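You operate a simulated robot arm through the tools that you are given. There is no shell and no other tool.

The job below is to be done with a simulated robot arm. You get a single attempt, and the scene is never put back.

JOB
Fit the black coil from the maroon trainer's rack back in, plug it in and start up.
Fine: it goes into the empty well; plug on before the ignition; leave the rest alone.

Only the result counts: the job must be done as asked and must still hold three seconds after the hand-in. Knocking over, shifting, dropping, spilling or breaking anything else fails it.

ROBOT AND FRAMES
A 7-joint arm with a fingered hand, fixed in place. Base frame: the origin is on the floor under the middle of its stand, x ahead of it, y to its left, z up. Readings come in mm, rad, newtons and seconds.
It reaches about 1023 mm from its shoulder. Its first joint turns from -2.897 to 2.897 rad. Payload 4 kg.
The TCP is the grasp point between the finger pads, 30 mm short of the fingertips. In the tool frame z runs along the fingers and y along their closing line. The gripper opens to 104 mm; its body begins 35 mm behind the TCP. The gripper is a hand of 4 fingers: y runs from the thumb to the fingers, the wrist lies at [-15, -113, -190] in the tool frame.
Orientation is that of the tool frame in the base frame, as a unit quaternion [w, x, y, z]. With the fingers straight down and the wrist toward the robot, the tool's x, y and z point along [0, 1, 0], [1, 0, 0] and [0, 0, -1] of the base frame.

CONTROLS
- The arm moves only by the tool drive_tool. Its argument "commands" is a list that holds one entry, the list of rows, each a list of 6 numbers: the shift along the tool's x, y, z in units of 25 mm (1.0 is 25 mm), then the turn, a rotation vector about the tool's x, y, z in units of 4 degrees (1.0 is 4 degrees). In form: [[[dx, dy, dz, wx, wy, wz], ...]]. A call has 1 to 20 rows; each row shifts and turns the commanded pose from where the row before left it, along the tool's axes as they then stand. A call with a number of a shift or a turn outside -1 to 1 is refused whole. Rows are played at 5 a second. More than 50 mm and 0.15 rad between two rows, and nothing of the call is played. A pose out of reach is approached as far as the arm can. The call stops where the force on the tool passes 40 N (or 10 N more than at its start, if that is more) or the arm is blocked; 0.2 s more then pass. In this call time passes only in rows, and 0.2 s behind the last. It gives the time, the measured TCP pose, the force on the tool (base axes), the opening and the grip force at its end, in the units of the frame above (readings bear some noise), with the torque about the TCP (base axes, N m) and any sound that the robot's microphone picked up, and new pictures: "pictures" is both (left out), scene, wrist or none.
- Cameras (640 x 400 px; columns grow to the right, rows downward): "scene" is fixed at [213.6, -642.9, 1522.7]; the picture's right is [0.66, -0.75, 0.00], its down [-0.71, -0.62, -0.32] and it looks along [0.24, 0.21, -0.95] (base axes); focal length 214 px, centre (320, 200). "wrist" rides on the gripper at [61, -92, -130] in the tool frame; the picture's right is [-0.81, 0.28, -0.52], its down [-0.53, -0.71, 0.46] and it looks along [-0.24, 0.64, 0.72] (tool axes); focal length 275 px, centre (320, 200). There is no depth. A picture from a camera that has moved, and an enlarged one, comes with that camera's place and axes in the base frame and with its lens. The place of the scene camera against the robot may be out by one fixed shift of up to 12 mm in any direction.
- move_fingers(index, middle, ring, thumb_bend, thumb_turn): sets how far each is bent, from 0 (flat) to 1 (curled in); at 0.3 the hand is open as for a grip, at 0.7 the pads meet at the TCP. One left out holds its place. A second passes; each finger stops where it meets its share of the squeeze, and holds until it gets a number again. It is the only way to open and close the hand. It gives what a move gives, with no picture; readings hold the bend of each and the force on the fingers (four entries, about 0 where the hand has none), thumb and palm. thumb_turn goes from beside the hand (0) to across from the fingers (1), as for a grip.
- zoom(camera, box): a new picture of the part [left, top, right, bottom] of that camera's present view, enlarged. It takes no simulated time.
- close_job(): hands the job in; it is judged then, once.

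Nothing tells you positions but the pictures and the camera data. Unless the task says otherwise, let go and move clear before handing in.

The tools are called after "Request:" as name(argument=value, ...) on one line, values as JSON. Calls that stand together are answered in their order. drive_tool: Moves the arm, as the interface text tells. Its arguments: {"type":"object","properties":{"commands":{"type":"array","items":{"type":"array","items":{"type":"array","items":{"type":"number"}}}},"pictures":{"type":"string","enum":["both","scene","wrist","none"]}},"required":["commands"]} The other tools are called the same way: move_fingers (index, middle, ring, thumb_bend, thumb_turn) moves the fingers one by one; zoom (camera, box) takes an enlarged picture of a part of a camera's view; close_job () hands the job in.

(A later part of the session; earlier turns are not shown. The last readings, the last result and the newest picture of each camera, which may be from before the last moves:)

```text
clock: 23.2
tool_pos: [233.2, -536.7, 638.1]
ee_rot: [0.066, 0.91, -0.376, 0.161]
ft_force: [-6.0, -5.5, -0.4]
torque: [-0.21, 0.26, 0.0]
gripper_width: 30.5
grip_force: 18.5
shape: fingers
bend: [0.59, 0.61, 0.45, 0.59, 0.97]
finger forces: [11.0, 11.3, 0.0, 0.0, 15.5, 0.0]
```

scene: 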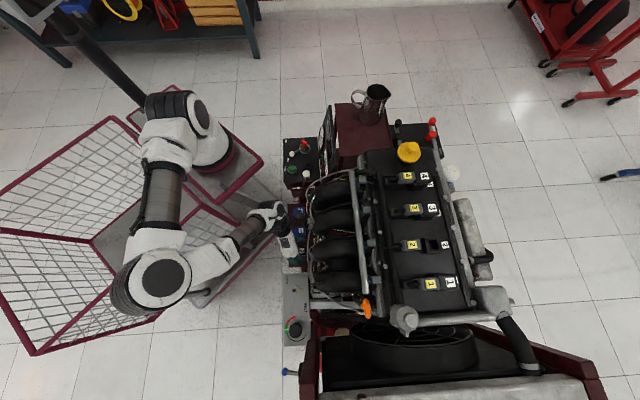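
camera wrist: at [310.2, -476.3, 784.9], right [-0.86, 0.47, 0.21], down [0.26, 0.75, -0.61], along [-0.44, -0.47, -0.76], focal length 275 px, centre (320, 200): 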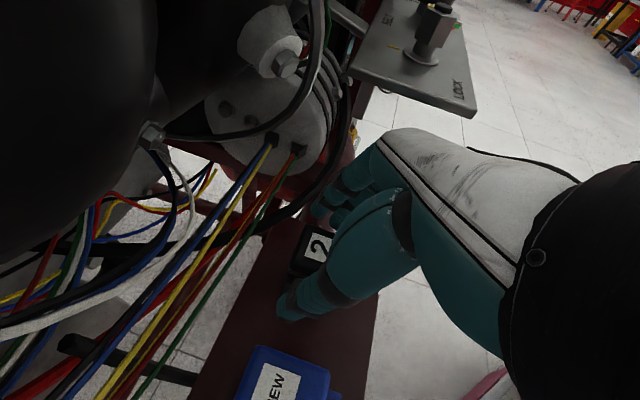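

The grip is firm at 18.5 N and balanced. I'll lift straight up in small steps and watch the force.

Request:
drive_tool(commands=[[[0.0684, 0, -0.188, 0, 0, 0], [0.0684, 0, -0.188, 0, 0, 0], [0.0684, 0, -0.188, 0, 0, 0], [0.0684, 0, -0.188, 0, 0, 0]]], pictures="both")

Request:
zoom(camera="wrist", box=[220, 200, 380, 350])

Request:
zoom(camera="scene", box=[285, 225, 317, 270])

```text
clock: 24.2
tool_pos: [234.0, -536.0, 657.3]
ee_rot: [0.066, 0.91, -0.376, 0.161]
ft_force: [-1.1, -0.8, -1.7]
torque: [-0.07, 0.04, -0.02]
gripper_width: 30.4
grip_force: 16.9
shape: fingers
bend: [0.59, 0.62, 0.45, 0.59, 0.95]
finger forces: [9.8, 7.9, 0.0, 0.1, 16.8, 0.1]
camera wrist: at [307.9, -482.0, 801.2], right [-0.86, 0.47, 0.21], down [0.26, 0.75, -0.61], along [-0.44, -0.47, -0.77], focal length 275 px, centre (320, 200)
```

scene: 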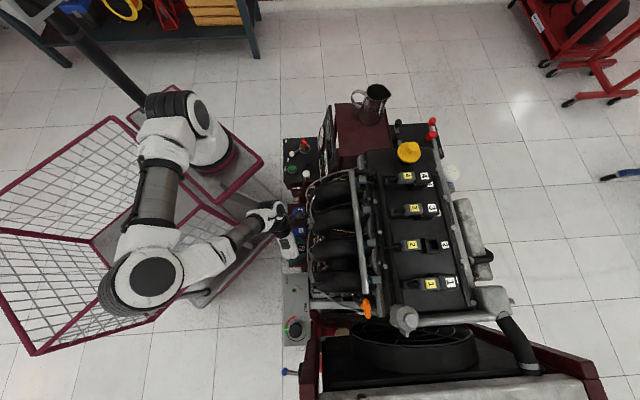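
wrist: 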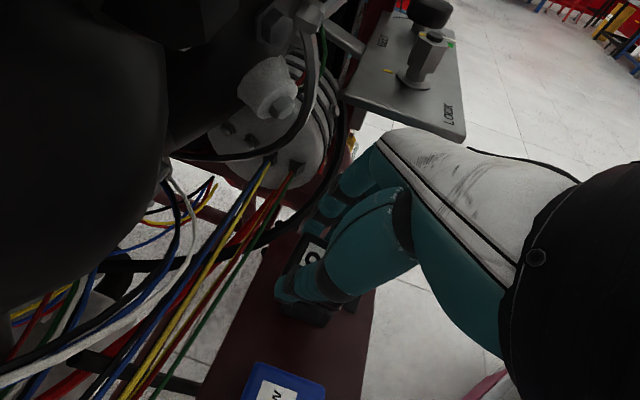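

```text
2.67 times, centred on (300, 275) of wrist
camera zoom: at [307.9, -482.0, 801.2], right [-0.86, 0.47, 0.21], down [0.26, 0.75, -0.61], along [-0.44, -0.47, -0.77], focal length 734 px, centre (373, 0)
```

zoom: 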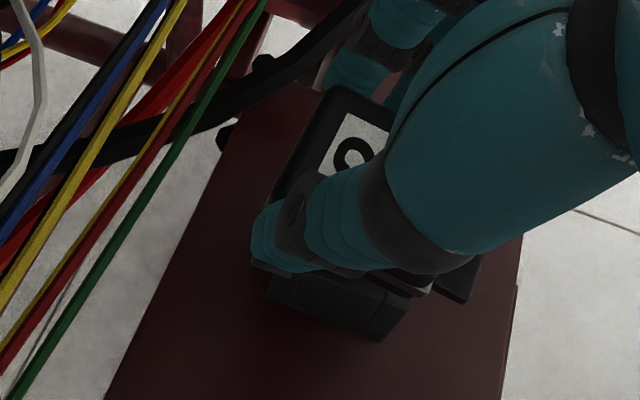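

```text
8.89 times, centred on (301, 248) of scene
camera zoom: at [213.6, -642.9, 1522.7], right [0.66, -0.75, 0.0], down [-0.71, -0.62, -0.32], along [0.24, 0.21, -0.95], focal length 1906 px, centre (489, -222)
```

zoom: 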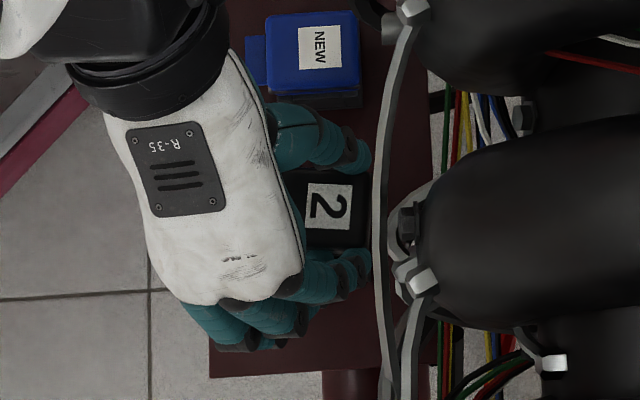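

The coil is rising free of the socket with almost no force. I'll keep lifting straight up.

Request:
drive_tool(commands=[[[0.137, 0, -0.376, 0, 0, 0], [0.137, 0, -0.376, 0, 0, 0], [0.137, 0, -0.376, 0, 0, 0], [0.137, 0, -0.376, 0, 0, 0], [0.137, 0, -0.376, 0, 0, 0]]], pictures="both")

Request:
zoom(camera="wrist", box=[220, 200, 380, 350])

Request:
zoom(camera="scene", box=[285, 225, 317, 270])

```text
clock: 25.4
tool_pos: [234.3, -535.3, 705.8]
ee_rot: [0.067, 0.91, -0.377, 0.16]
ft_force: [-0.1, 0.2, -1.5]
torque: [0.0, 0.02, 0.02]
gripper_width: 30.7
grip_force: 16.5
shape: fingers
bend: [0.59, 0.63, 0.45, 0.59, 0.95]
finger forces: [9.5, 7.2, 0.0, 0.0, 16.9, 0.0]
camera wrist: at [307.7, -480.7, 849.8], right [-0.86, 0.47, 0.21], down [0.26, 0.75, -0.61], along [-0.44, -0.47, -0.76], focal length 275 px, centre (320, 200)
```

scene: 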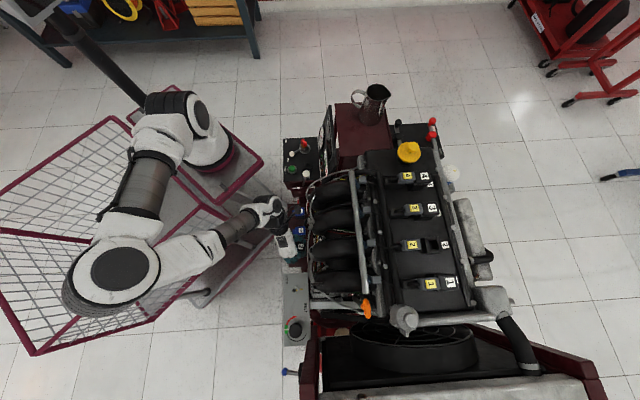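
wrist: 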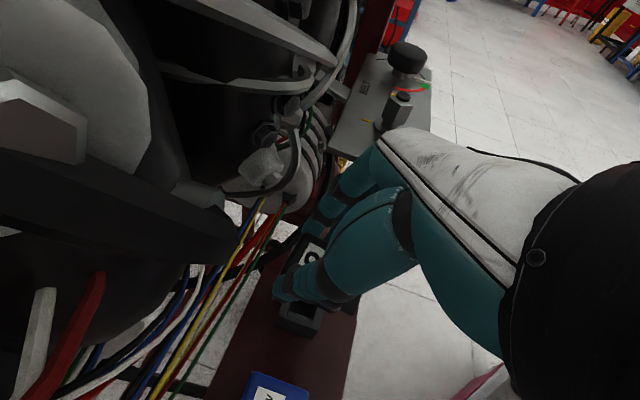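

```text
2.67 times, centred on (300, 275) of wrist
camera zoom: at [307.7, -480.7, 849.8], right [-0.86, 0.47, 0.21], down [0.26, 0.75, -0.61], along [-0.44, -0.47, -0.76], focal length 734 px, centre (373, 0)
```

zoom: 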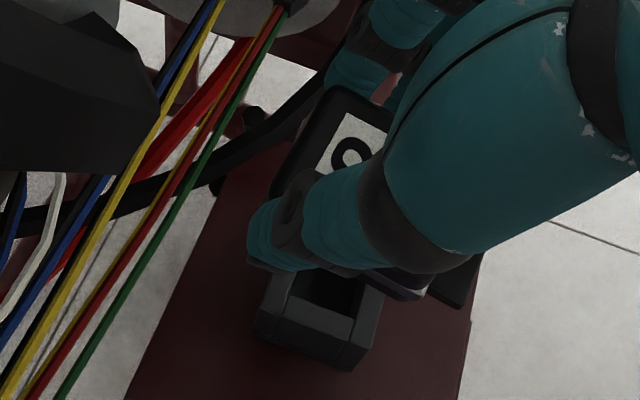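

```text
8.89 times, centred on (301, 248) of scene
camera zoom: at [213.6, -642.9, 1522.7], right [0.66, -0.75, 0.0], down [-0.71, -0.62, -0.32], along [0.24, 0.21, -0.95], focal length 1906 px, centre (489, -222)
```

zoom: 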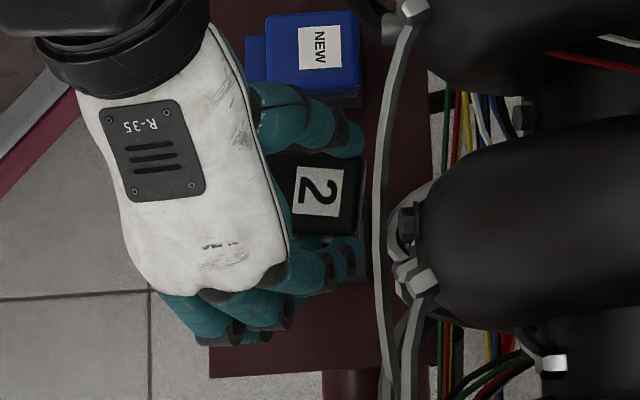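

The coil is fully out of its socket and held. I'll zoom in to judge any twist of the coil within the grip.

Request:
zoom(camera="scene", box=[294, 240, 310, 260])

Request:
zoom(camera="wrist", box=[270, 215, 350, 305])

Request:
zoom(camera="scene", box=[290, 205, 314, 235])

```text
16.00 times, centred on (302, 250) of scene
camera zoom: at [213.6, -642.9, 1522.7], right [0.66, -0.75, 0.0], down [-0.71, -0.62, -0.32], along [0.24, 0.21, -0.95], focal length 3432 px, centre (608, -600)
```

zoom: 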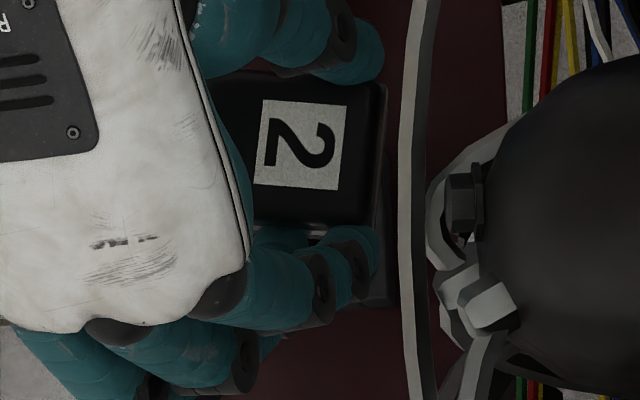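

```text
4.44 times, centred on (310, 260) of wrist
camera zoom: at [307.7, -480.7, 849.8], right [-0.86, 0.47, 0.21], down [0.26, 0.75, -0.61], along [-0.44, -0.47, -0.76], focal length 1224 px, centre (364, -67)
```

zoom: 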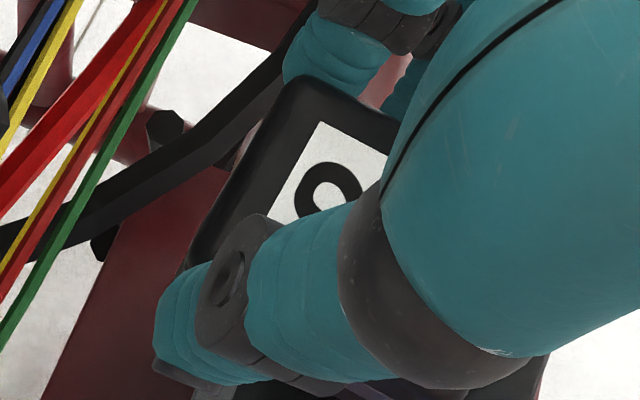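

```text
13.33 times, centred on (302, 220) of scene
camera zoom: at [213.6, -642.9, 1522.7], right [0.66, -0.75, 0.0], down [-0.71, -0.62, -0.32], along [0.24, 0.21, -0.95], focal length 2860 px, centre (560, -67)
```

zoom: 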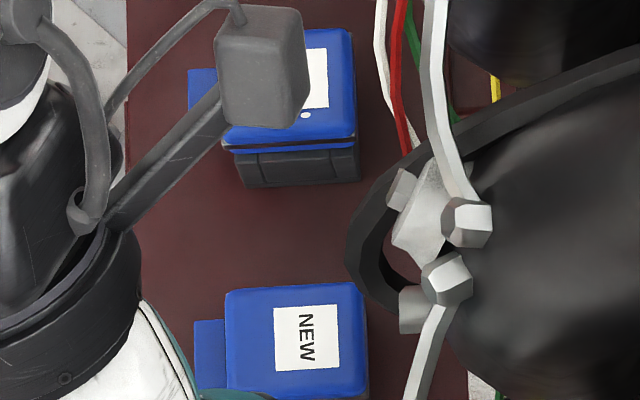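

The coil is free but has yawed about 8° clockwise (seen from above) in the grip, which I'll correct later by turning the hand. Next I retreat along the tool axis, away from the engine, in stages.

Request:
drive_tool(commands=[[[0, 0, -0.94, 0, 0, 0], [0, 0, -0.94, 0, 0, 0], [0, 0, -0.94, 0, 0, 0], [0, 0, -0.94, 0, 0, 0], [0, 0, -0.94, 0, 0, 0]]], pictures="both")

```text
clock: 26.6
tool_pos: [205.8, -536.6, 810.2]
ee_rot: [0.066, 0.91, -0.377, 0.16]
ft_force: [0.2, 0.8, -1.7]
torque: [0.0, 0.01, 0.0]
gripper_width: 30.5
grip_force: 16.5
shape: fingers
bend: [0.59, 0.63, 0.45, 0.59, 0.95]
finger forces: [9.5, 7.3, 0.0, 0.0, 16.8, 0.0]
out of reach, approached as far as the arm can: row 3, 4, 5
camera wrist: at [278.2, -483.6, 954.3], right [-0.86, 0.47, 0.21], down [0.26, 0.75, -0.61], along [-0.44, -0.47, -0.77], focal length 275 px, centre (320, 200)
```

scene: 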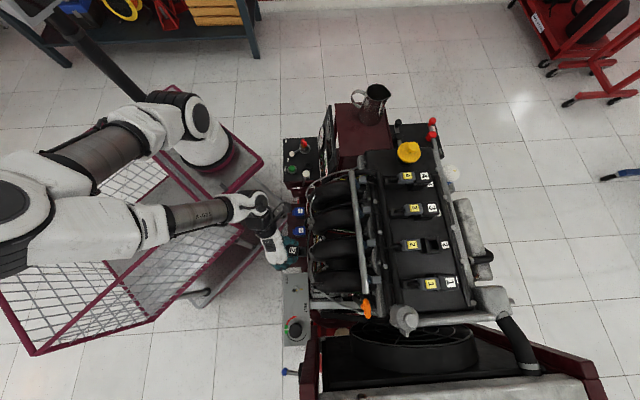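
wrist: 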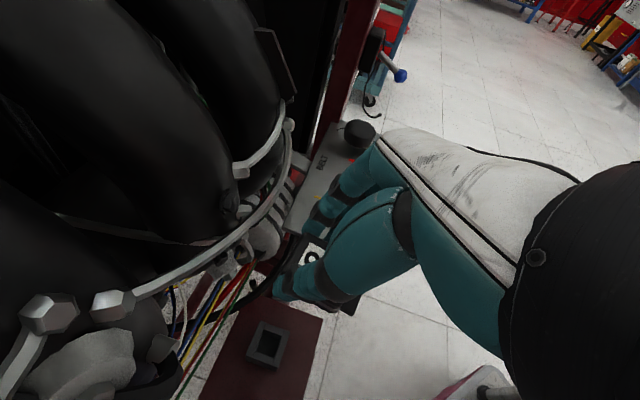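

The arm reported a joint-limited stretch; the coil is still held and clear. I'll apply the yaw correction now, which also eases the wrist, then rise straight up in short steps.

Request:
drive_tool(commands=[[[0, 0, 0, 0.35, 0, -0.963], [0, 0, 0, 0.35, 0, -0.963], [0.342, 0, -0.94, 0, 0, 0], [0.342, 0, -0.94, 0, 0, 0], [0.342, 0, -0.94, 0, 0, 0]]], pictures="scene")

```text
clock: 27.8
tool_pos: [199.7, -541.0, 884.6]
ee_rot: [0.054, 0.934, -0.311, 0.165]
ft_force: [0.3, -0.6, -1.5]
torque: [-0.01, 0.02, 0.03]
gripper_width: 30.9
grip_force: 16.7
shape: fingers
bend: [0.59, 0.63, 0.45, 0.59, 0.95]
finger forces: [9.4, 7.2, 0.0, 0.1, 16.8, 0.0]
out of reach, approached as far as the arm can: row 3
```

scene: 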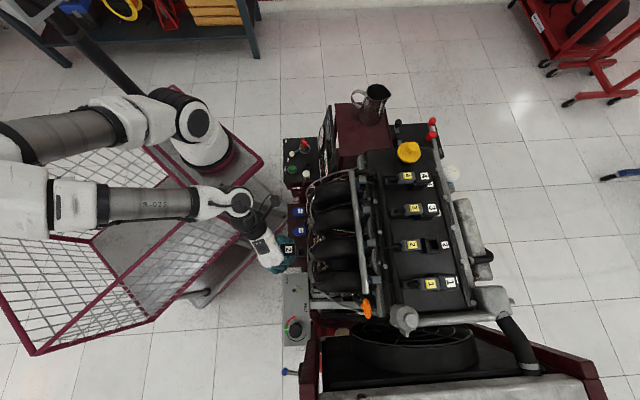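

It rose well after the yaw. I'll continue straight up.

Request:
drive_tool(commands=[[[0.342, 0, -0.94, 0, 0, 0], [0.342, 0, -0.94, 0, 0, 0], [0.342, 0, -0.94, 0, 0, 0], [0.342, 0, -0.94, 0, 0, 0], [0.342, 0, -0.94, 0, 0, 0]]], pictures="scene")

```text
clock: 29.0
tool_pos: [202.2, -537.3, 1009.8]
ee_rot: [0.054, 0.934, -0.313, 0.164]
ft_force: [-0.4, 0.1, -1.1]
torque: [-0.03, 0.0, -0.02]
gripper_width: 30.4
grip_force: 17.3
shape: fingers
bend: [0.59, 0.63, 0.45, 0.59, 0.95]
finger forces: [9.4, 7.3, 0.1, 0.0, 16.7, 0.0]
```

scene: 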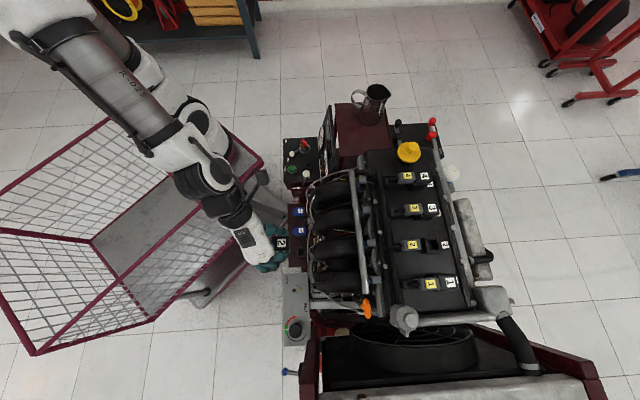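

The elbow is up again and the coil is at about z 1010. I'll rise 100 mm more and check the coil's orientation in the hand.

Request:
drive_tool(commands=[[[0.342, 0, -0.94, 0, 0, 0], [0.342, 0, -0.94, 0, 0, 0], [0.342, 0, -0.94, 0, 0, 0], [0.342, 0, -0.94, 0, 0, 0]]], pictures="both")

Request:
zoom(camera="scene", box=[250, 220, 306, 280])

Request:
zoom(camera="wrist", box=[250, 190, 370, 330])

```text
clock: 30.0
tool_pos: [201.3, -538.8, 1109.7]
ee_rot: [0.054, 0.934, -0.311, 0.164]
ft_force: [-0.4, 0.3, -2.1]
torque: [-0.03, -0.01, 0.0]
gripper_width: 30.2
grip_force: 16.6
shape: fingers
bend: [0.59, 0.63, 0.45, 0.59, 0.95]
finger forces: [9.3, 7.2, 0.1, 0.1, 16.7, 0.0]
out of reach, approached as far as the arm can: row 1
camera wrist: at [266.4, -474.2, 1254.2], right [-0.92, 0.34, 0.21], down [0.15, 0.78, -0.61], along [-0.37, -0.53, -0.76], focal length 275 px, centre (320, 200)
```

scene: 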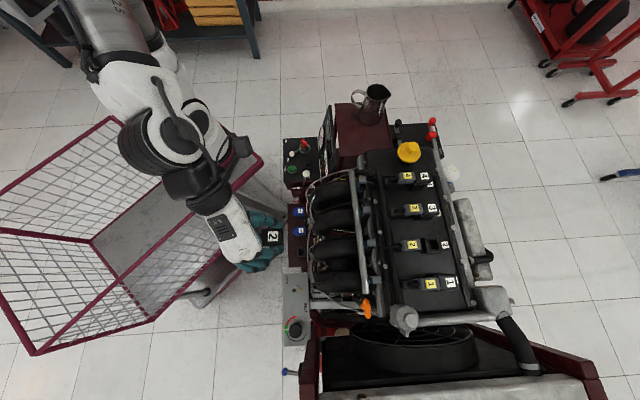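
wrist: 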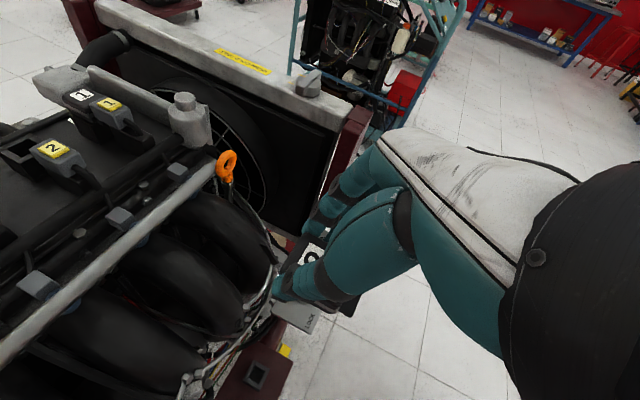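

```text
6.67 times, centred on (278, 250) of scene
camera zoom: at [213.6, -642.9, 1522.7], right [0.66, -0.75, 0.0], down [-0.71, -0.62, -0.32], along [0.24, 0.21, -0.95], focal length 1430 px, centre (600, -133)
```

zoom: 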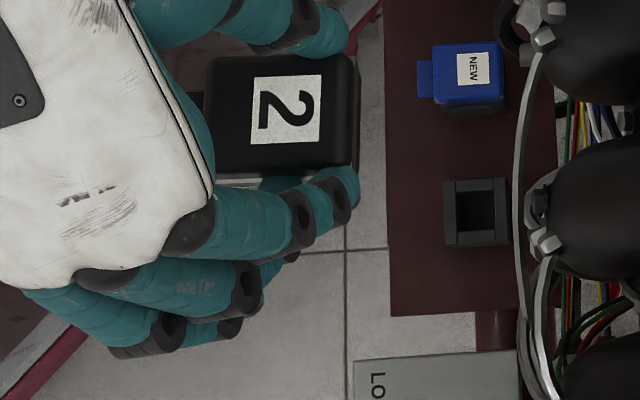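

```text
2.86 times, centred on (310, 260) of wrist
camera zoom: at [266.4, -474.2, 1254.2], right [-0.92, 0.34, 0.21], down [0.15, 0.78, -0.61], along [-0.37, -0.53, -0.76], focal length 786 px, centre (349, 29)
```

zoom: 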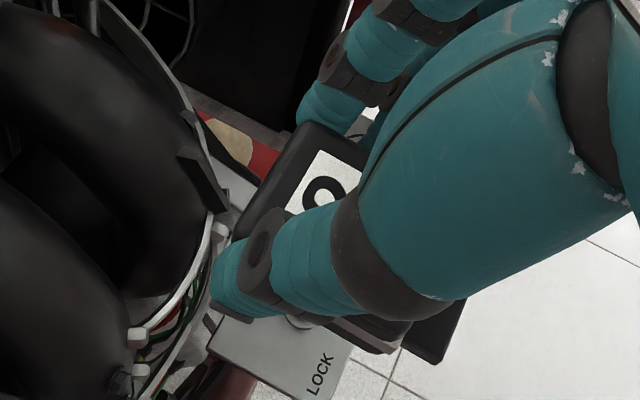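

The coil sits almost square with the trainer after the yaw correction. I'll zoom in once more to measure the small remaining twist.

Request:
zoom(camera="scene", box=[264, 226, 288, 250])

Request:
zoom(camera="scene", box=[404, 228, 456, 264])

Request:
zoom(camera="wrist", box=[0, 60, 240, 220])

```text
16.00 times, centred on (276, 238) of scene
camera zoom: at [213.6, -642.9, 1522.7], right [0.66, -0.75, 0.0], down [-0.71, -0.62, -0.32], along [0.24, 0.21, -0.95], focal length 3432 px, centre (1024, -408)
```

zoom: 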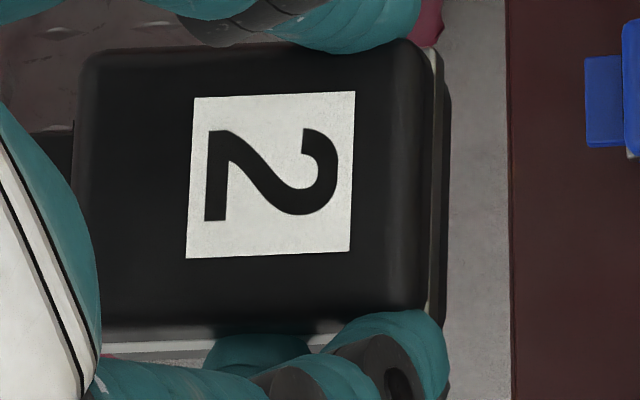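

```text
11.11 times, centred on (430, 246) of scene
camera zoom: at [213.6, -642.9, 1522.7], right [0.66, -0.75, 0.0], down [-0.71, -0.62, -0.32], along [0.24, 0.21, -0.95], focal length 2383 px, centre (-902, -311)
```

zoom: 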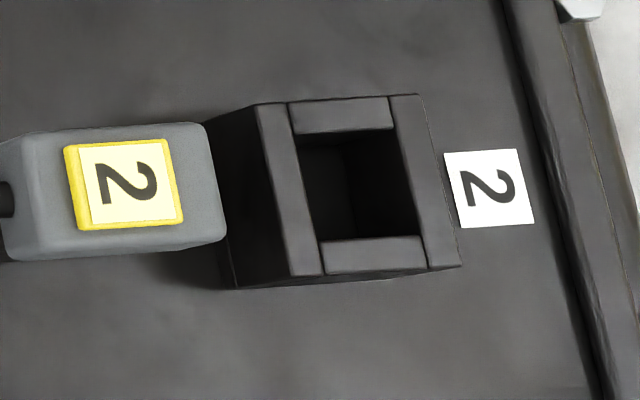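

```text
2.50 times, centred on (120, 140) of wrist
camera zoom: at [266.4, -474.2, 1254.2], right [-0.92, 0.34, 0.21], down [0.15, 0.78, -0.61], along [-0.37, -0.53, -0.76], focal length 688 px, centre (820, 350)
```

zoom: 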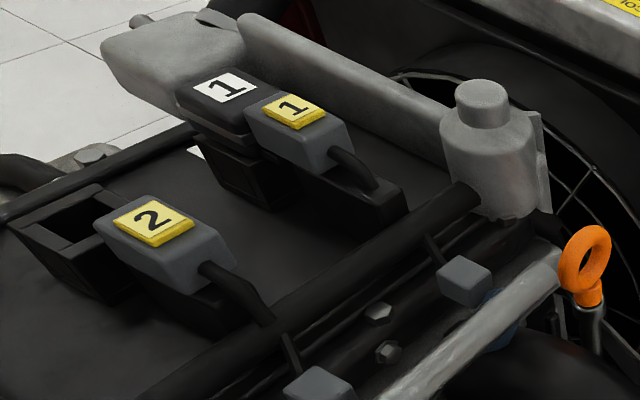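

A twist of about 1.6° remains, and I expect the seated coil's label at scene pixel (441, 243). I'll apply that small yaw and travel toward well 2 at z 1115 in two stages.

Request:
drive_tool(commands=[[[0, 0, 0, 0.137, 0, -0.376], [0.889, 0.1945, 0.297, 0, 0, 0], [0.889, 0.1945, 0.297, 0, 0, 0], [0.889, 0.1945, 0.297, 0, 0, 0], [0.889, 0.1945, 0.297, 0, 0, 0], [0.889, 0.1945, 0.297, 0, 0, 0], [0.889, 0.1945, 0.297, 0, 0, 0], [0.889, 0.1945, 0.297, 0, 0, 0], [0.889, 0.1945, 0.297, 0, 0, 0]]], pictures="both")

```text
clock: 32.0
tool_pos: [302.8, -545.1, 1104.7]
ee_rot: [0.055, 0.939, -0.294, 0.169]
ft_force: [0.8, 0.7, -1.9]
torque: [0.01, -0.02, 0.02]
gripper_width: 30.4
grip_force: 16.9
shape: fingers
bend: [0.59, 0.63, 0.45, 0.59, 0.95]
finger forces: [9.3, 7.1, 0.0, 0.1, 16.5, 0.0]
out of reach, approached as far as the arm can: row 3, 4, 5, 6, 7, 8, 9
camera wrist: at [364.7, -477.8, 1248.7], right [-0.93, 0.31, 0.2], down [0.13, 0.78, -0.62], along [-0.35, -0.55, -0.76], focal length 275 px, centre (320, 200)
```

scene: 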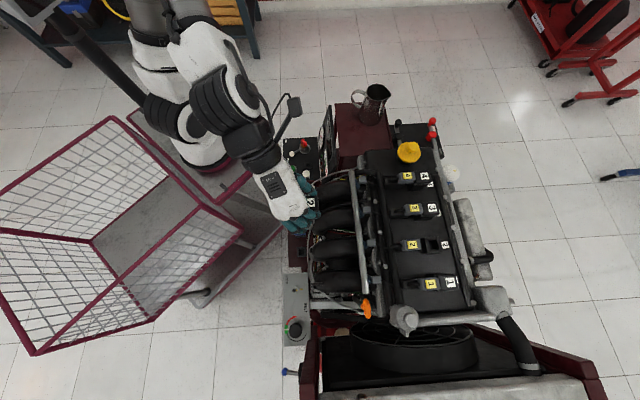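
wrist: 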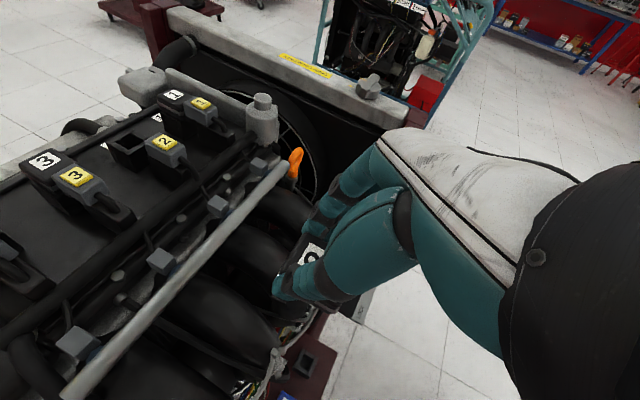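

The arm stalled partway, apparently at a joint limit rather than true reach, with the coil still firmly held. I'll try the rest of the travel with smaller steps to see whether it proceeds.

Request:
drive_tool(commands=[[[0.4, 0.5, 0.14, 0, 0, 0], [0.4, 0.5, 0.14, 0, 0, 0], [0.4, 0.5, 0.14, 0, 0, 0]]], pictures="scene")

```text
clock: 32.8
tool_pos: [296.2, -546.0, 1101.8]
ee_rot: [0.054, 0.939, -0.296, 0.167]
ft_force: [-0.3, 0.1, -2.5]
torque: [-0.06, 0.01, -0.01]
gripper_width: 30.4
grip_force: 16.1
shape: fingers
bend: [0.59, 0.63, 0.45, 0.59, 0.95]
finger forces: [9.4, 7.2, 0.1, 0.1, 16.5, 0.1]
out of reach, approached as far as the arm can: row 1, 2, 3
```

scene: 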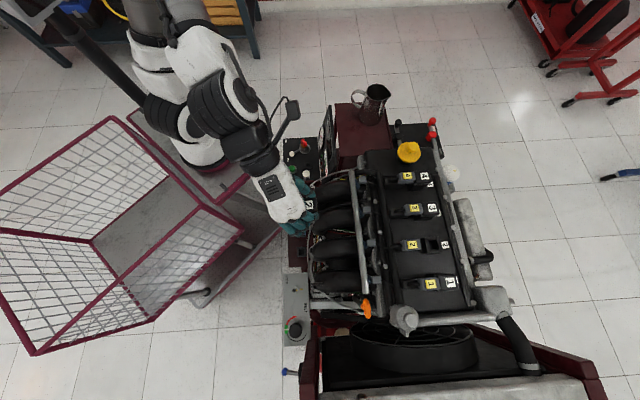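

It's stuck in -y at this posture, so I'll try a different route by raising the hand well up first and then heading out.

Request:
drive_tool(commands=[[[0.342, 0, -0.94, 0, 0, 0], [0.342, 0, -0.94, 0, 0, 0], [0.342, 0, -0.94, 0, 0, 0], [0.342, 0, -0.94, 0, 0, 0], [0.342, 0, -0.94, 0, 0, 0]]], pictures="scene")

```text
clock: 34.0
tool_pos: [279.3, -511.0, 1210.9]
ee_rot: [0.055, 0.94, -0.294, 0.166]
ft_force: [-0.6, -0.7, -1.6]
torque: [-0.03, 0.01, 0.02]
gripper_width: 30.4
grip_force: 16.1
shape: fingers
bend: [0.59, 0.63, 0.45, 0.59, 0.95]
finger forces: [9.3, 7.0, 0.1, 0.0, 16.5, 0.0]
out of reach, approached as far as the arm can: row 1, 2, 3, 4, 5
```

scene: 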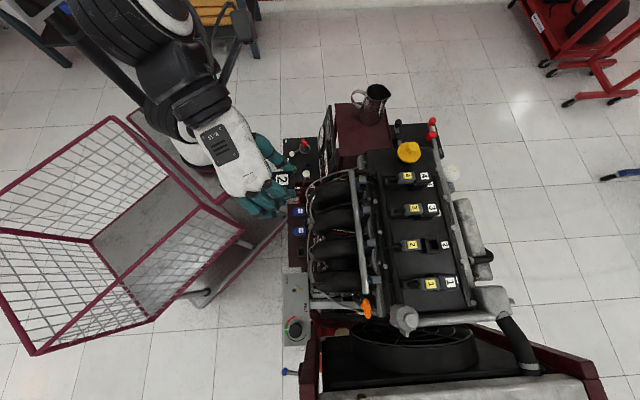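

The boundary tracks the wrist posture, so I suspect the last wrist joint is near its stop because of this yaw. In this free space I'll turn the hand back about the vertical and see whether the limit goes away.

Request:
drive_tool(commands=[[[0, 0, 0, 0.342, 0, -0.94], [0, 0, 0, 0.342, 0, -0.94], [0, 0, 0, 0.342, 0, -0.94], [0, 0, 0, 0.342, 0, -0.94], [0, 0, 0, 0.342, 0, -0.94], [0, 0, 0, 0.342, 0, -0.94], [0, 0, 0, 0.342, 0, -0.94], [0, 0, 0, 0.342, 0, -0.94], [0, 0, 0, 0.342, 0, -0.94], [0, 0, 0, 0.342, 0, -0.94]]], pictures="scene")

```text
clock: 36.2
tool_pos: [282.1, -512.2, 1211.0]
ee_rot: [-0.008, 0.984, 0.043, 0.174]
ft_force: [0.6, -0.2, -2.2]
torque: [-0.04, -0.01, 0.01]
gripper_width: 30.5
grip_force: 16.6
shape: fingers
bend: [0.59, 0.63, 0.45, 0.59, 0.95]
finger forces: [9.1, 7.0, 0.1, 0.1, 16.4, 0.1]
```

scene: 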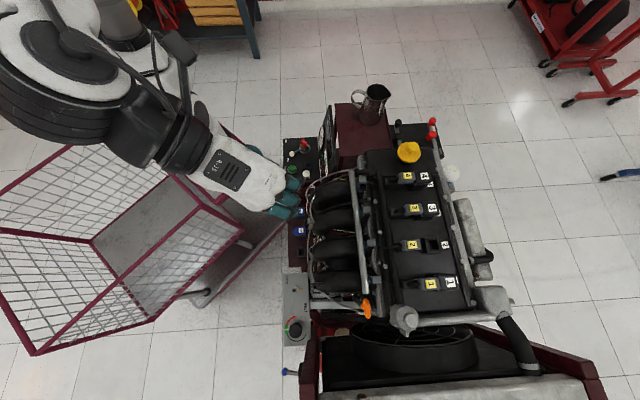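

The 40° turn went without complaint. Now I test reaching outward in this yaw.

Request:
drive_tool(commands=[[[0, 1, 0, 0, 0, 0], [0, 1, 0, 0, 0, 0], [0, 1, 0, 0, 0, 0], [0, 1, 0, 0, 0, 0], [0, 1, 0, 0, 0, 0], [0, 1, 0, 0, 0, 0]]], pictures="scene")

```text
clock: 37.6
tool_pos: [294.1, -659.6, 1209.2]
ee_rot: [-0.007, 0.984, 0.042, 0.174]
ft_force: [-1.2, 0.3, -1.1]
torque: [-0.01, -0.01, 0.03]
gripper_width: 30.4
grip_force: 16.9
shape: fingers
bend: [0.59, 0.63, 0.45, 0.59, 0.95]
finger forces: [9.3, 7.0, 0.0, 0.0, 16.5, 0.0]
```

scene: 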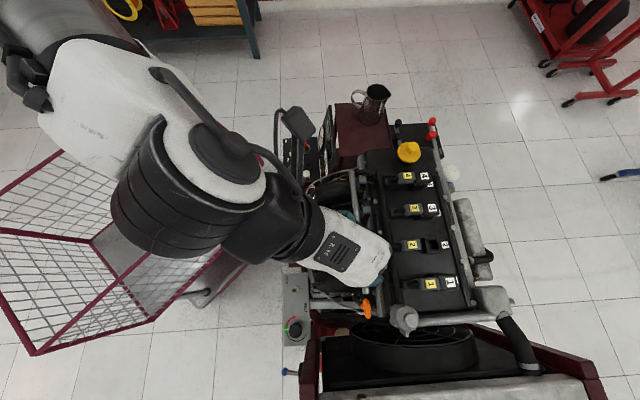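

Confirmed: yaw was the limit. I'll move to above the well in this yaw at about z 1150, then turn back progressively there.

Request:
drive_tool(commands=[[[0.6265, 0.862, 0.5415, 0, 0, 0], [0.6265, 0.862, 0.5415, 0, 0, 0], [0.6265, 0.862, 0.5415, 0, 0, 0], [0.6265, 0.862, 0.5415, 0, 0, 0], [0.6265, 0.862, 0.5415, 0, 0, 0], [0.6265, 0.862, 0.5415, 0, 0, 0], [0.6265, 0.862, 0.5415, 0, 0, 0], [0.6265, 0.862, 0.5415, 0, 0, 0]]], pictures="both")

```text
clock: 39.4
tool_pos: [461.3, -822.6, 1152.5]
ee_rot: [-0.006, 0.984, 0.041, 0.173]
ft_force: [-0.6, 1.1, -1.2]
torque: [0.01, -0.01, -0.01]
gripper_width: 30.5
grip_force: 16.1
shape: fingers
bend: [0.59, 0.63, 0.45, 0.59, 0.95]
finger forces: [9.2, 7.1, 0.0, 0.1, 16.3, 0.0]
camera wrist: at [465.9, -731.4, 1296.8], right [-0.91, -0.35, 0.21], down [-0.4, 0.68, -0.61], along [0.07, -0.64, -0.76], focal length 275 px, centre (320, 200)
```

scene: 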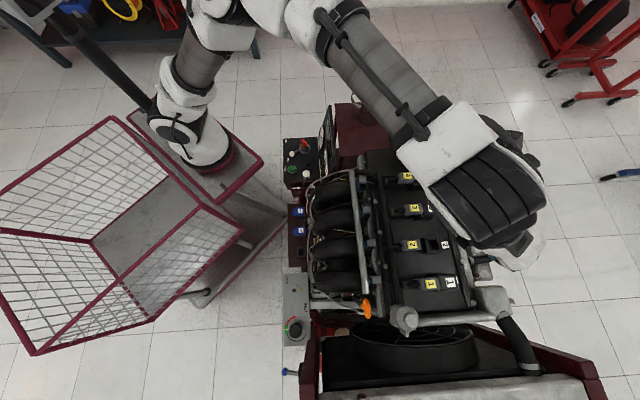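
wrist: 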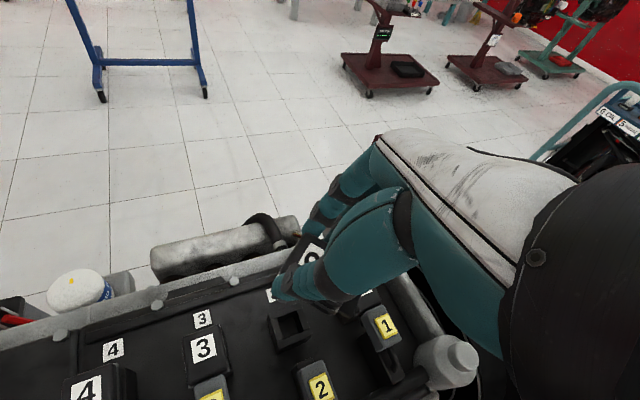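

I'm above the well area, and the wrist view shows well 2 open ahead with its plug behind. Now I'll turn the hand back toward the insertion yaw and see how far the joint allows.

Request:
drive_tool(commands=[[[0, 0, 0, -0.342, 0, 0.94], [0, 0, 0, -0.342, 0, 0.94], [0, 0, 0, -0.342, 0, 0.94], [0, 0, 0, -0.342, 0, 0.94], [0, 0, 0, -0.342, 0, 0.94], [0, 0, 0, -0.342, 0, 0.94], [0, 0, 0, -0.342, 0, 0.94], [0, 0, 0, -0.342, 0, 0.94], [0, 0, 0, -0.342, 0, 0.94], [0, 0, 0, -0.342, 0, 0.94]]], pictures="both")

```text
clock: 41.6
tool_pos: [462.7, -820.7, 1150.4]
ee_rot: [0.023, 0.976, -0.13, 0.172]
ft_force: [-0.5, 1.2, -1.6]
torque: [-0.03, 0.04, 0.02]
gripper_width: 30.3
grip_force: 16.7
shape: fingers
bend: [0.59, 0.64, 0.45, 0.59, 0.95]
finger forces: [9.0, 7.0, 0.1, 0.0, 16.4, 0.0]
out of reach, approached as far as the arm can: row 6, 7, 8, 9, 10
camera wrist: at [498.5, -737.8, 1296.1], right [-0.98, -0.02, 0.21], down [-0.15, 0.78, -0.61], along [-0.15, -0.63, -0.76], focal length 275 px, centre (320, 200)
```

scene: 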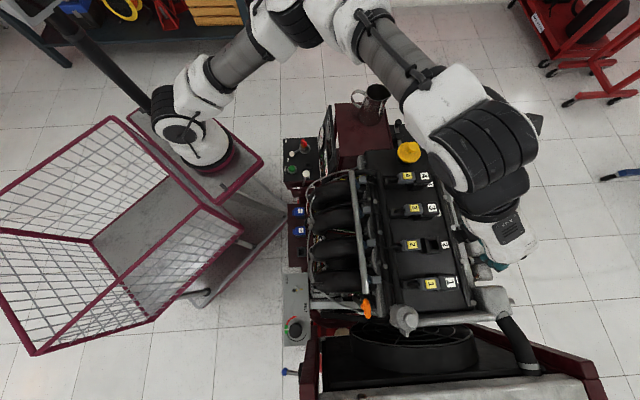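
wrist: 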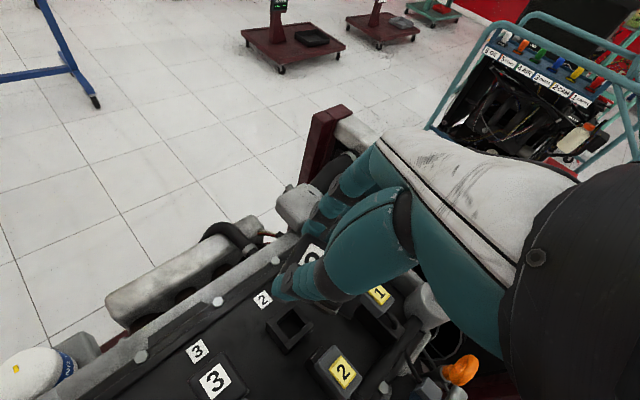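

The turn stopped about 20° short of the insertion yaw, at a joint stop. To learn how tilt trades against yaw here, I'll reduce the tilt by 12° in the air and try the yaw again.

Request:
drive_tool(commands=[[[0, 0, 0, 0, -1, 0], [0, 0, 0, 0, -1, 0], [0, 0, 0, 0, -1, 0], [0, 0, 0, -0.139, 0, 0.99], [0, 0, 0, -0.139, 0, 0.99], [0, 0, 0, -0.139, 0, 0.99], [0, 0, 0, -0.139, 0, 0.99], [0, 0, 0, -0.139, 0, 0.99]]], pictures="none")

```text
clock: 43.4
tool_pos: [462.9, -820.5, 1151.2]
ee_rot: [0.018, 0.982, -0.13, 0.138]
ft_force: [0.2, 0.1, -1.9]
torque: [0.0, -0.02, 0.0]
gripper_width: 30.2
grip_force: 16.3
shape: fingers
bend: [0.6, 0.64, 0.45, 0.59, 0.95]
finger forces: [9.0, 7.0, 0.0, 0.0, 16.2, 0.0]
out of reach, approached as far as the arm can: row 2, 3, 4, 5, 6, 7, 8
```

Less tilt makes it worse, and at this height the arm is nearly stretched out. Lowering should free it, so I'll restore the 20° tilt, come down about 60 mm over the well and retry the yaw.

Request:
drive_tool(commands=[[[0, 0, 0, 0, 1, 0], [-0.171, 0, 0.47, 0, 0, 0], [-0.171, 0, 0.47, 0, 0, 0], [-0.171, 0, 0.47, 0, 0, 0], [-0.171, 0, 0.47, 0, 0, 0], [-0.171, 0, 0.47, 0, 0, 0], [0, 0, 0, -0.342, 0, 0.94], [0, 0, 0, -0.342, 0, 0.94], [0, 0, 0, -0.342, 0, 0.94], [0, 0, 0, -0.342, 0, 0.94]]], pictures="both")

Request:
zoom(camera="scene", box=[400, 170, 540, 290])

Request:
zoom(camera="wrist", box=[200, 200, 400, 400])

Request:
zoom(camera="scene", box=[120, 60, 280, 210])

```text
clock: 45.6
tool_pos: [463.6, -819.5, 1089.3]
ee_rot: [0.029, 0.971, -0.163, 0.171]
ft_force: [0.7, -0.5, -1.5]
torque: [-0.02, 0.04, -0.03]
gripper_width: 29.8
grip_force: 15.4
shape: fingers
bend: [0.6, 0.64, 0.45, 0.59, 0.95]
finger forces: [9.1, 7.0, 0.1, 0.0, 16.1, 0.0]
out of reach, approached as far as the arm can: row 8, 9, 10
camera wrist: at [504.9, -738.9, 1232.5], right [-0.98, 0.05, 0.21], down [-0.09, 0.79, -0.61], along [-0.19, -0.62, -0.76], focal length 275 px, centre (320, 200)
```

scene: 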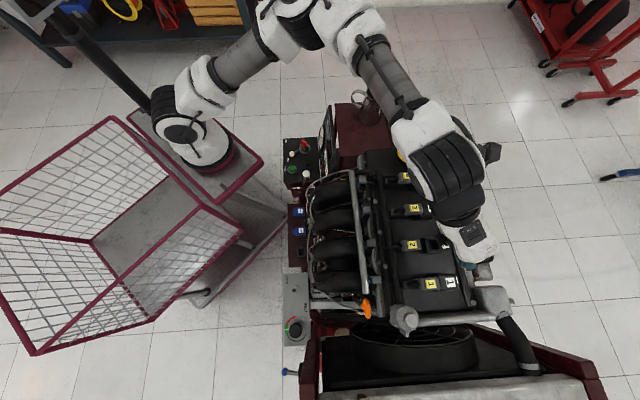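
wrist: 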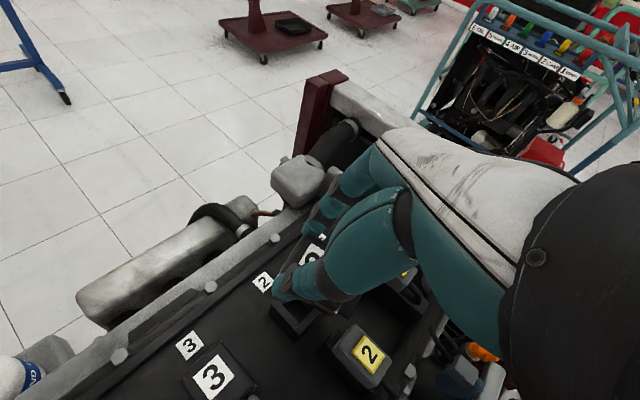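

```text
3.33 times, centred on (470, 230) of scene
camera zoom: at [213.6, -642.9, 1522.7], right [0.66, -0.75, 0.0], down [-0.71, -0.62, -0.32], along [0.24, 0.21, -0.95], focal length 715 px, centre (-180, 100)
```

zoom: 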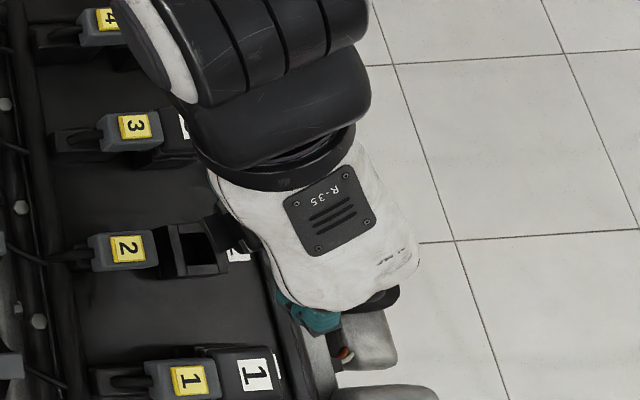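

```text
2.00 times, centred on (300, 300) of wrist
camera zoom: at [504.9, -738.9, 1232.5], right [-0.98, 0.05, 0.21], down [-0.09, 0.79, -0.61], along [-0.19, -0.62, -0.76], focal length 551 px, centre (360, 0)
```

zoom: 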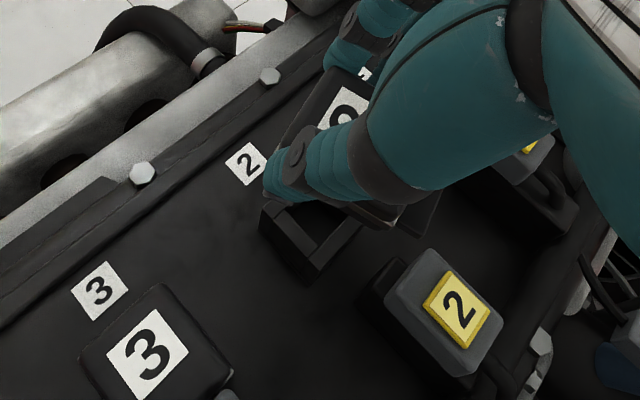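

```text
2.67 times, centred on (200, 135) of scene
camera zoom: at [213.6, -642.9, 1522.7], right [0.66, -0.75, 0.0], down [-0.71, -0.62, -0.32], along [0.24, 0.21, -0.95], focal length 572 px, centre (640, 373)
```

zoom: 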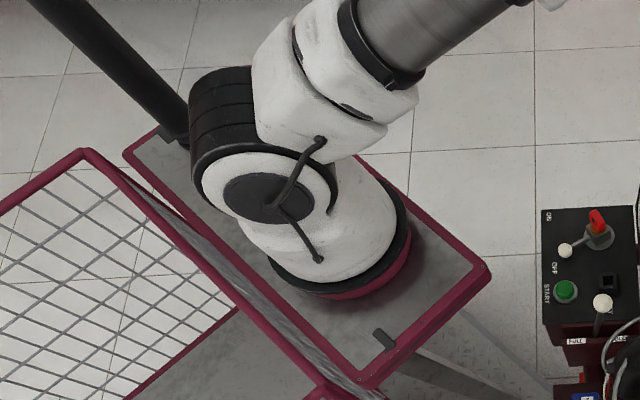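

Lowering helped a little (yaw reached about -109°), but the insertion needs roughly 16° more. Instead I can twist the coil slightly in the grip by bending index and middle differently, so I'll first measure its present angle in the hand's view.

Request:
zoom(camera="wrist", box=[280, 225, 340, 300])

Request:
zoom(camera="wrist", box=[240, 220, 360, 340])

```text
5.33 times, centred on (310, 262) of wrist
camera zoom: at [504.9, -738.9, 1232.5], right [-0.98, 0.05, 0.21], down [-0.09, 0.79, -0.61], along [-0.19, -0.62, -0.76], focal length 1468 px, centre (373, -133)
```

zoom: 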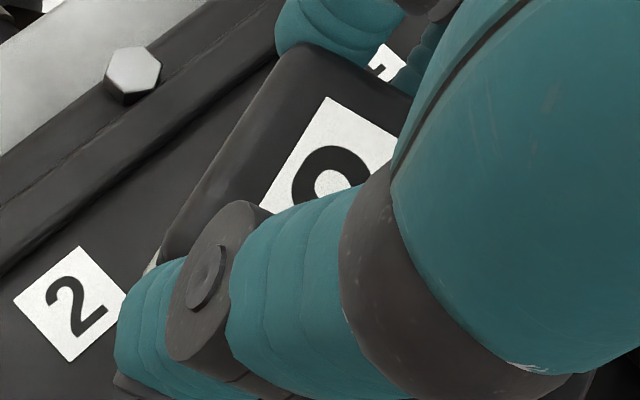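

```text
3.33 times, centred on (300, 280) of wrist
camera zoom: at [504.9, -738.9, 1232.5], right [-0.98, 0.05, 0.21], down [-0.09, 0.79, -0.61], along [-0.19, -0.62, -0.76], focal length 918 px, centre (387, -67)
```

zoom: 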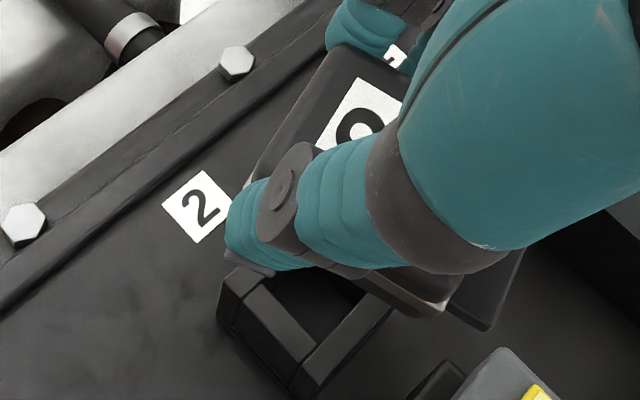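

The hand view gives an in-hand twist of about 11°; I need about 25°. I'll ease the index slightly and re-squeeze the middle in tiny steps, watching the forces.

Request:
move_fingers(index=0.59, middle=0.66)

Request:
zoom(camera="wrist", box=[280, 225, 340, 300])

```text
clock: 46.6
tool_pos: [462.5, -820.1, 1088.4]
ee_rot: [0.029, 0.971, -0.163, 0.171]
ft_force: [0.5, -0.5, -1.2]
torque: [0.0, -0.02, 0.0]
gripper_width: 31.1
grip_force: 9.4
shape: fingers
bend: [0.55, 0.6, 0.45, 0.64, 0.95]
finger forces: [3.8, 6.3, 0.0, 0.0, 10.0, 0.1]
```

```text
5.33 times, centred on (310, 262) of wrist
camera zoom: at [504.9, -738.9, 1232.6], right [-0.98, 0.05, 0.21], down [-0.09, 0.79, -0.61], along [-0.19, -0.62, -0.76], focal length 1468 px, centre (373, -133)
```

zoom: 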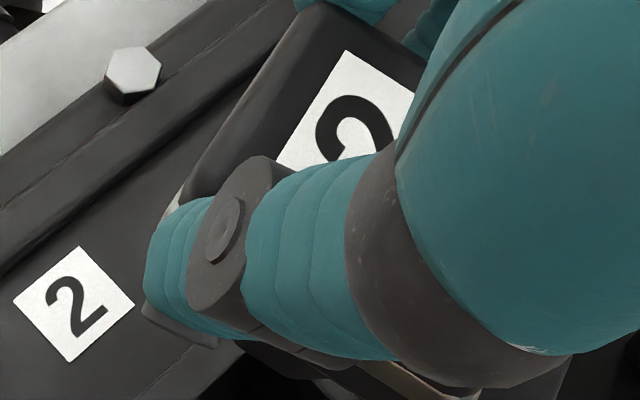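

The coil slid a few millimetres toward the fingers rather than turning, which shows the fingers act like soft springs. I'll command the middle to squeeze fully and keep the index light so the coil pivots.

Request:
move_fingers(index=0.6, middle=0.75)

Request:
zoom(camera="wrist", box=[280, 225, 340, 300])

```text
clock: 47.6
tool_pos: [463.2, -820.6, 1088.5]
ee_rot: [0.029, 0.971, -0.163, 0.172]
ft_force: [-0.2, -0.6, -2.5]
torque: [-0.03, 0.02, -0.01]
gripper_width: 31.5
grip_force: 13.7
shape: fingers
bend: [0.56, 0.61, 0.45, 0.64, 0.94]
finger forces: [3.5, 10.0, 0.1, 0.1, 13.4, 0.1]
```

```text
5.33 times, centred on (310, 262) of wrist
camera zoom: at [504.9, -738.9, 1232.5], right [-0.98, 0.05, 0.21], down [-0.09, 0.79, -0.61], along [-0.19, -0.62, -0.76], focal length 1468 px, centre (373, -133)
```

zoom: 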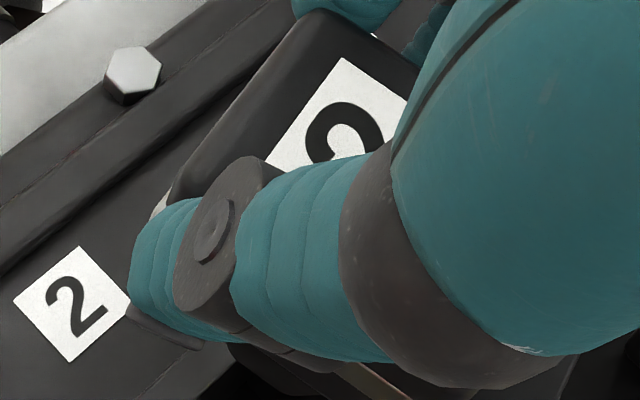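

Now 13° and still firmly held. Turning the thumb slightly toward the index side should swing the coil further the right way, so I'll try a small amount.

Request:
move_fingers(thumb_turn=0.88)

Request:
zoom(camera="wrist", box=[280, 225, 340, 300])

```text
clock: 48.6
tool_pos: [463.3, -819.8, 1088.4]
ee_rot: [0.029, 0.971, -0.164, 0.172]
ft_force: [0.3, 0.1, -2.0]
torque: [-0.01, 0.02, 0.0]
gripper_width: 31.5
grip_force: 11.0
shape: fingers
bend: [0.57, 0.64, 0.45, 0.64, 0.87]
finger forces: [4.4, 6.4, 0.1, 0.0, 10.5, 0.0]
```

```text
5.33 times, centred on (310, 262) of wrist
camera zoom: at [504.9, -738.9, 1232.5], right [-0.98, 0.05, 0.21], down [-0.09, 0.79, -0.61], along [-0.19, -0.62, -0.76], focal length 1468 px, centre (373, -133)
```

zoom: 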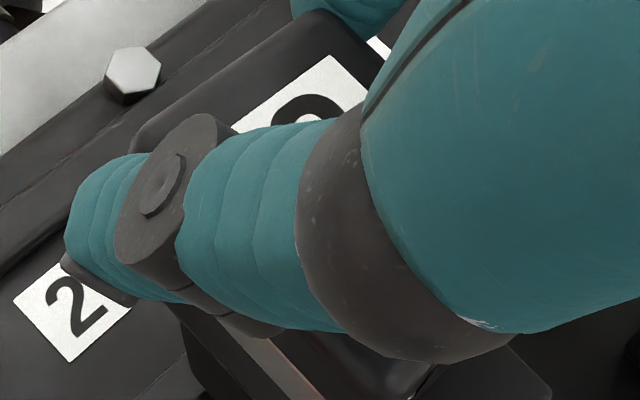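

That worked: the coil is now turned about 28° in the hand, nearly square to the well at the present yaw. I'll check its uprightness and position over the well from both cameras.

Request:
zoom(camera="wrist", box=[220, 200, 380, 360])

Request:
zoom(camera="scene", box=[420, 210, 500, 280])

```text
2.50 times, centred on (300, 280) of wrist
camera zoom: at [504.9, -738.9, 1232.5], right [-0.98, 0.05, 0.21], down [-0.09, 0.79, -0.61], along [-0.19, -0.62, -0.76], focal length 688 px, centre (370, 0)
```

zoom: 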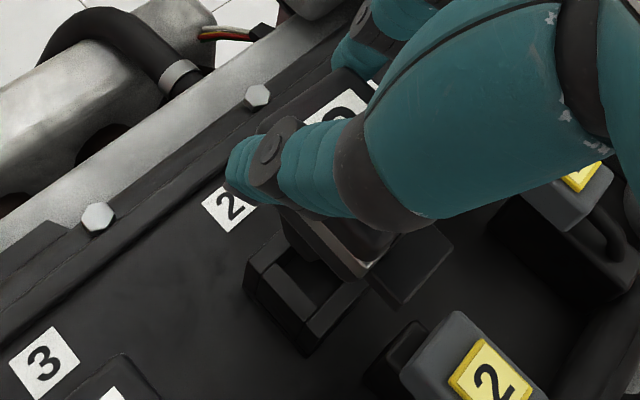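

```text
5.71 times, centred on (460, 245) of scene
camera zoom: at [213.6, -642.9, 1522.7], right [0.66, -0.75, 0.0], down [-0.71, -0.62, -0.32], along [0.24, 0.21, -0.95], focal length 1226 px, centre (-480, -57)
```

zoom: 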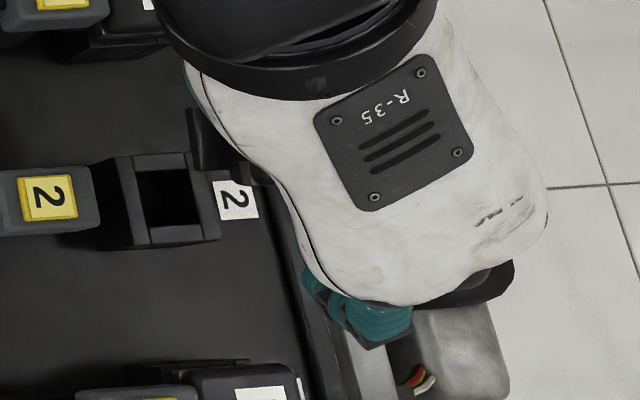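

I'll zoom into the gap between the coil and the well to find the stem.

Request:
zoom(camera="wrist", box=[265, 260, 345, 330])

```text
5.71 times, centred on (305, 295) of wrist
camera zoom: at [504.9, -738.9, 1232.5], right [-0.98, 0.05, 0.21], down [-0.09, 0.79, -0.61], along [-0.19, -0.62, -0.76], focal length 1573 px, centre (406, -343)
```

zoom: 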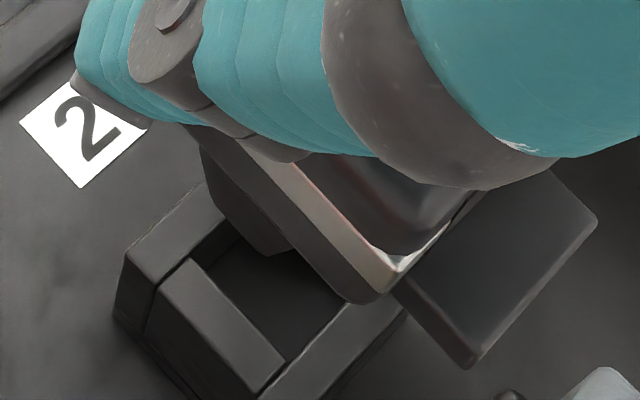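

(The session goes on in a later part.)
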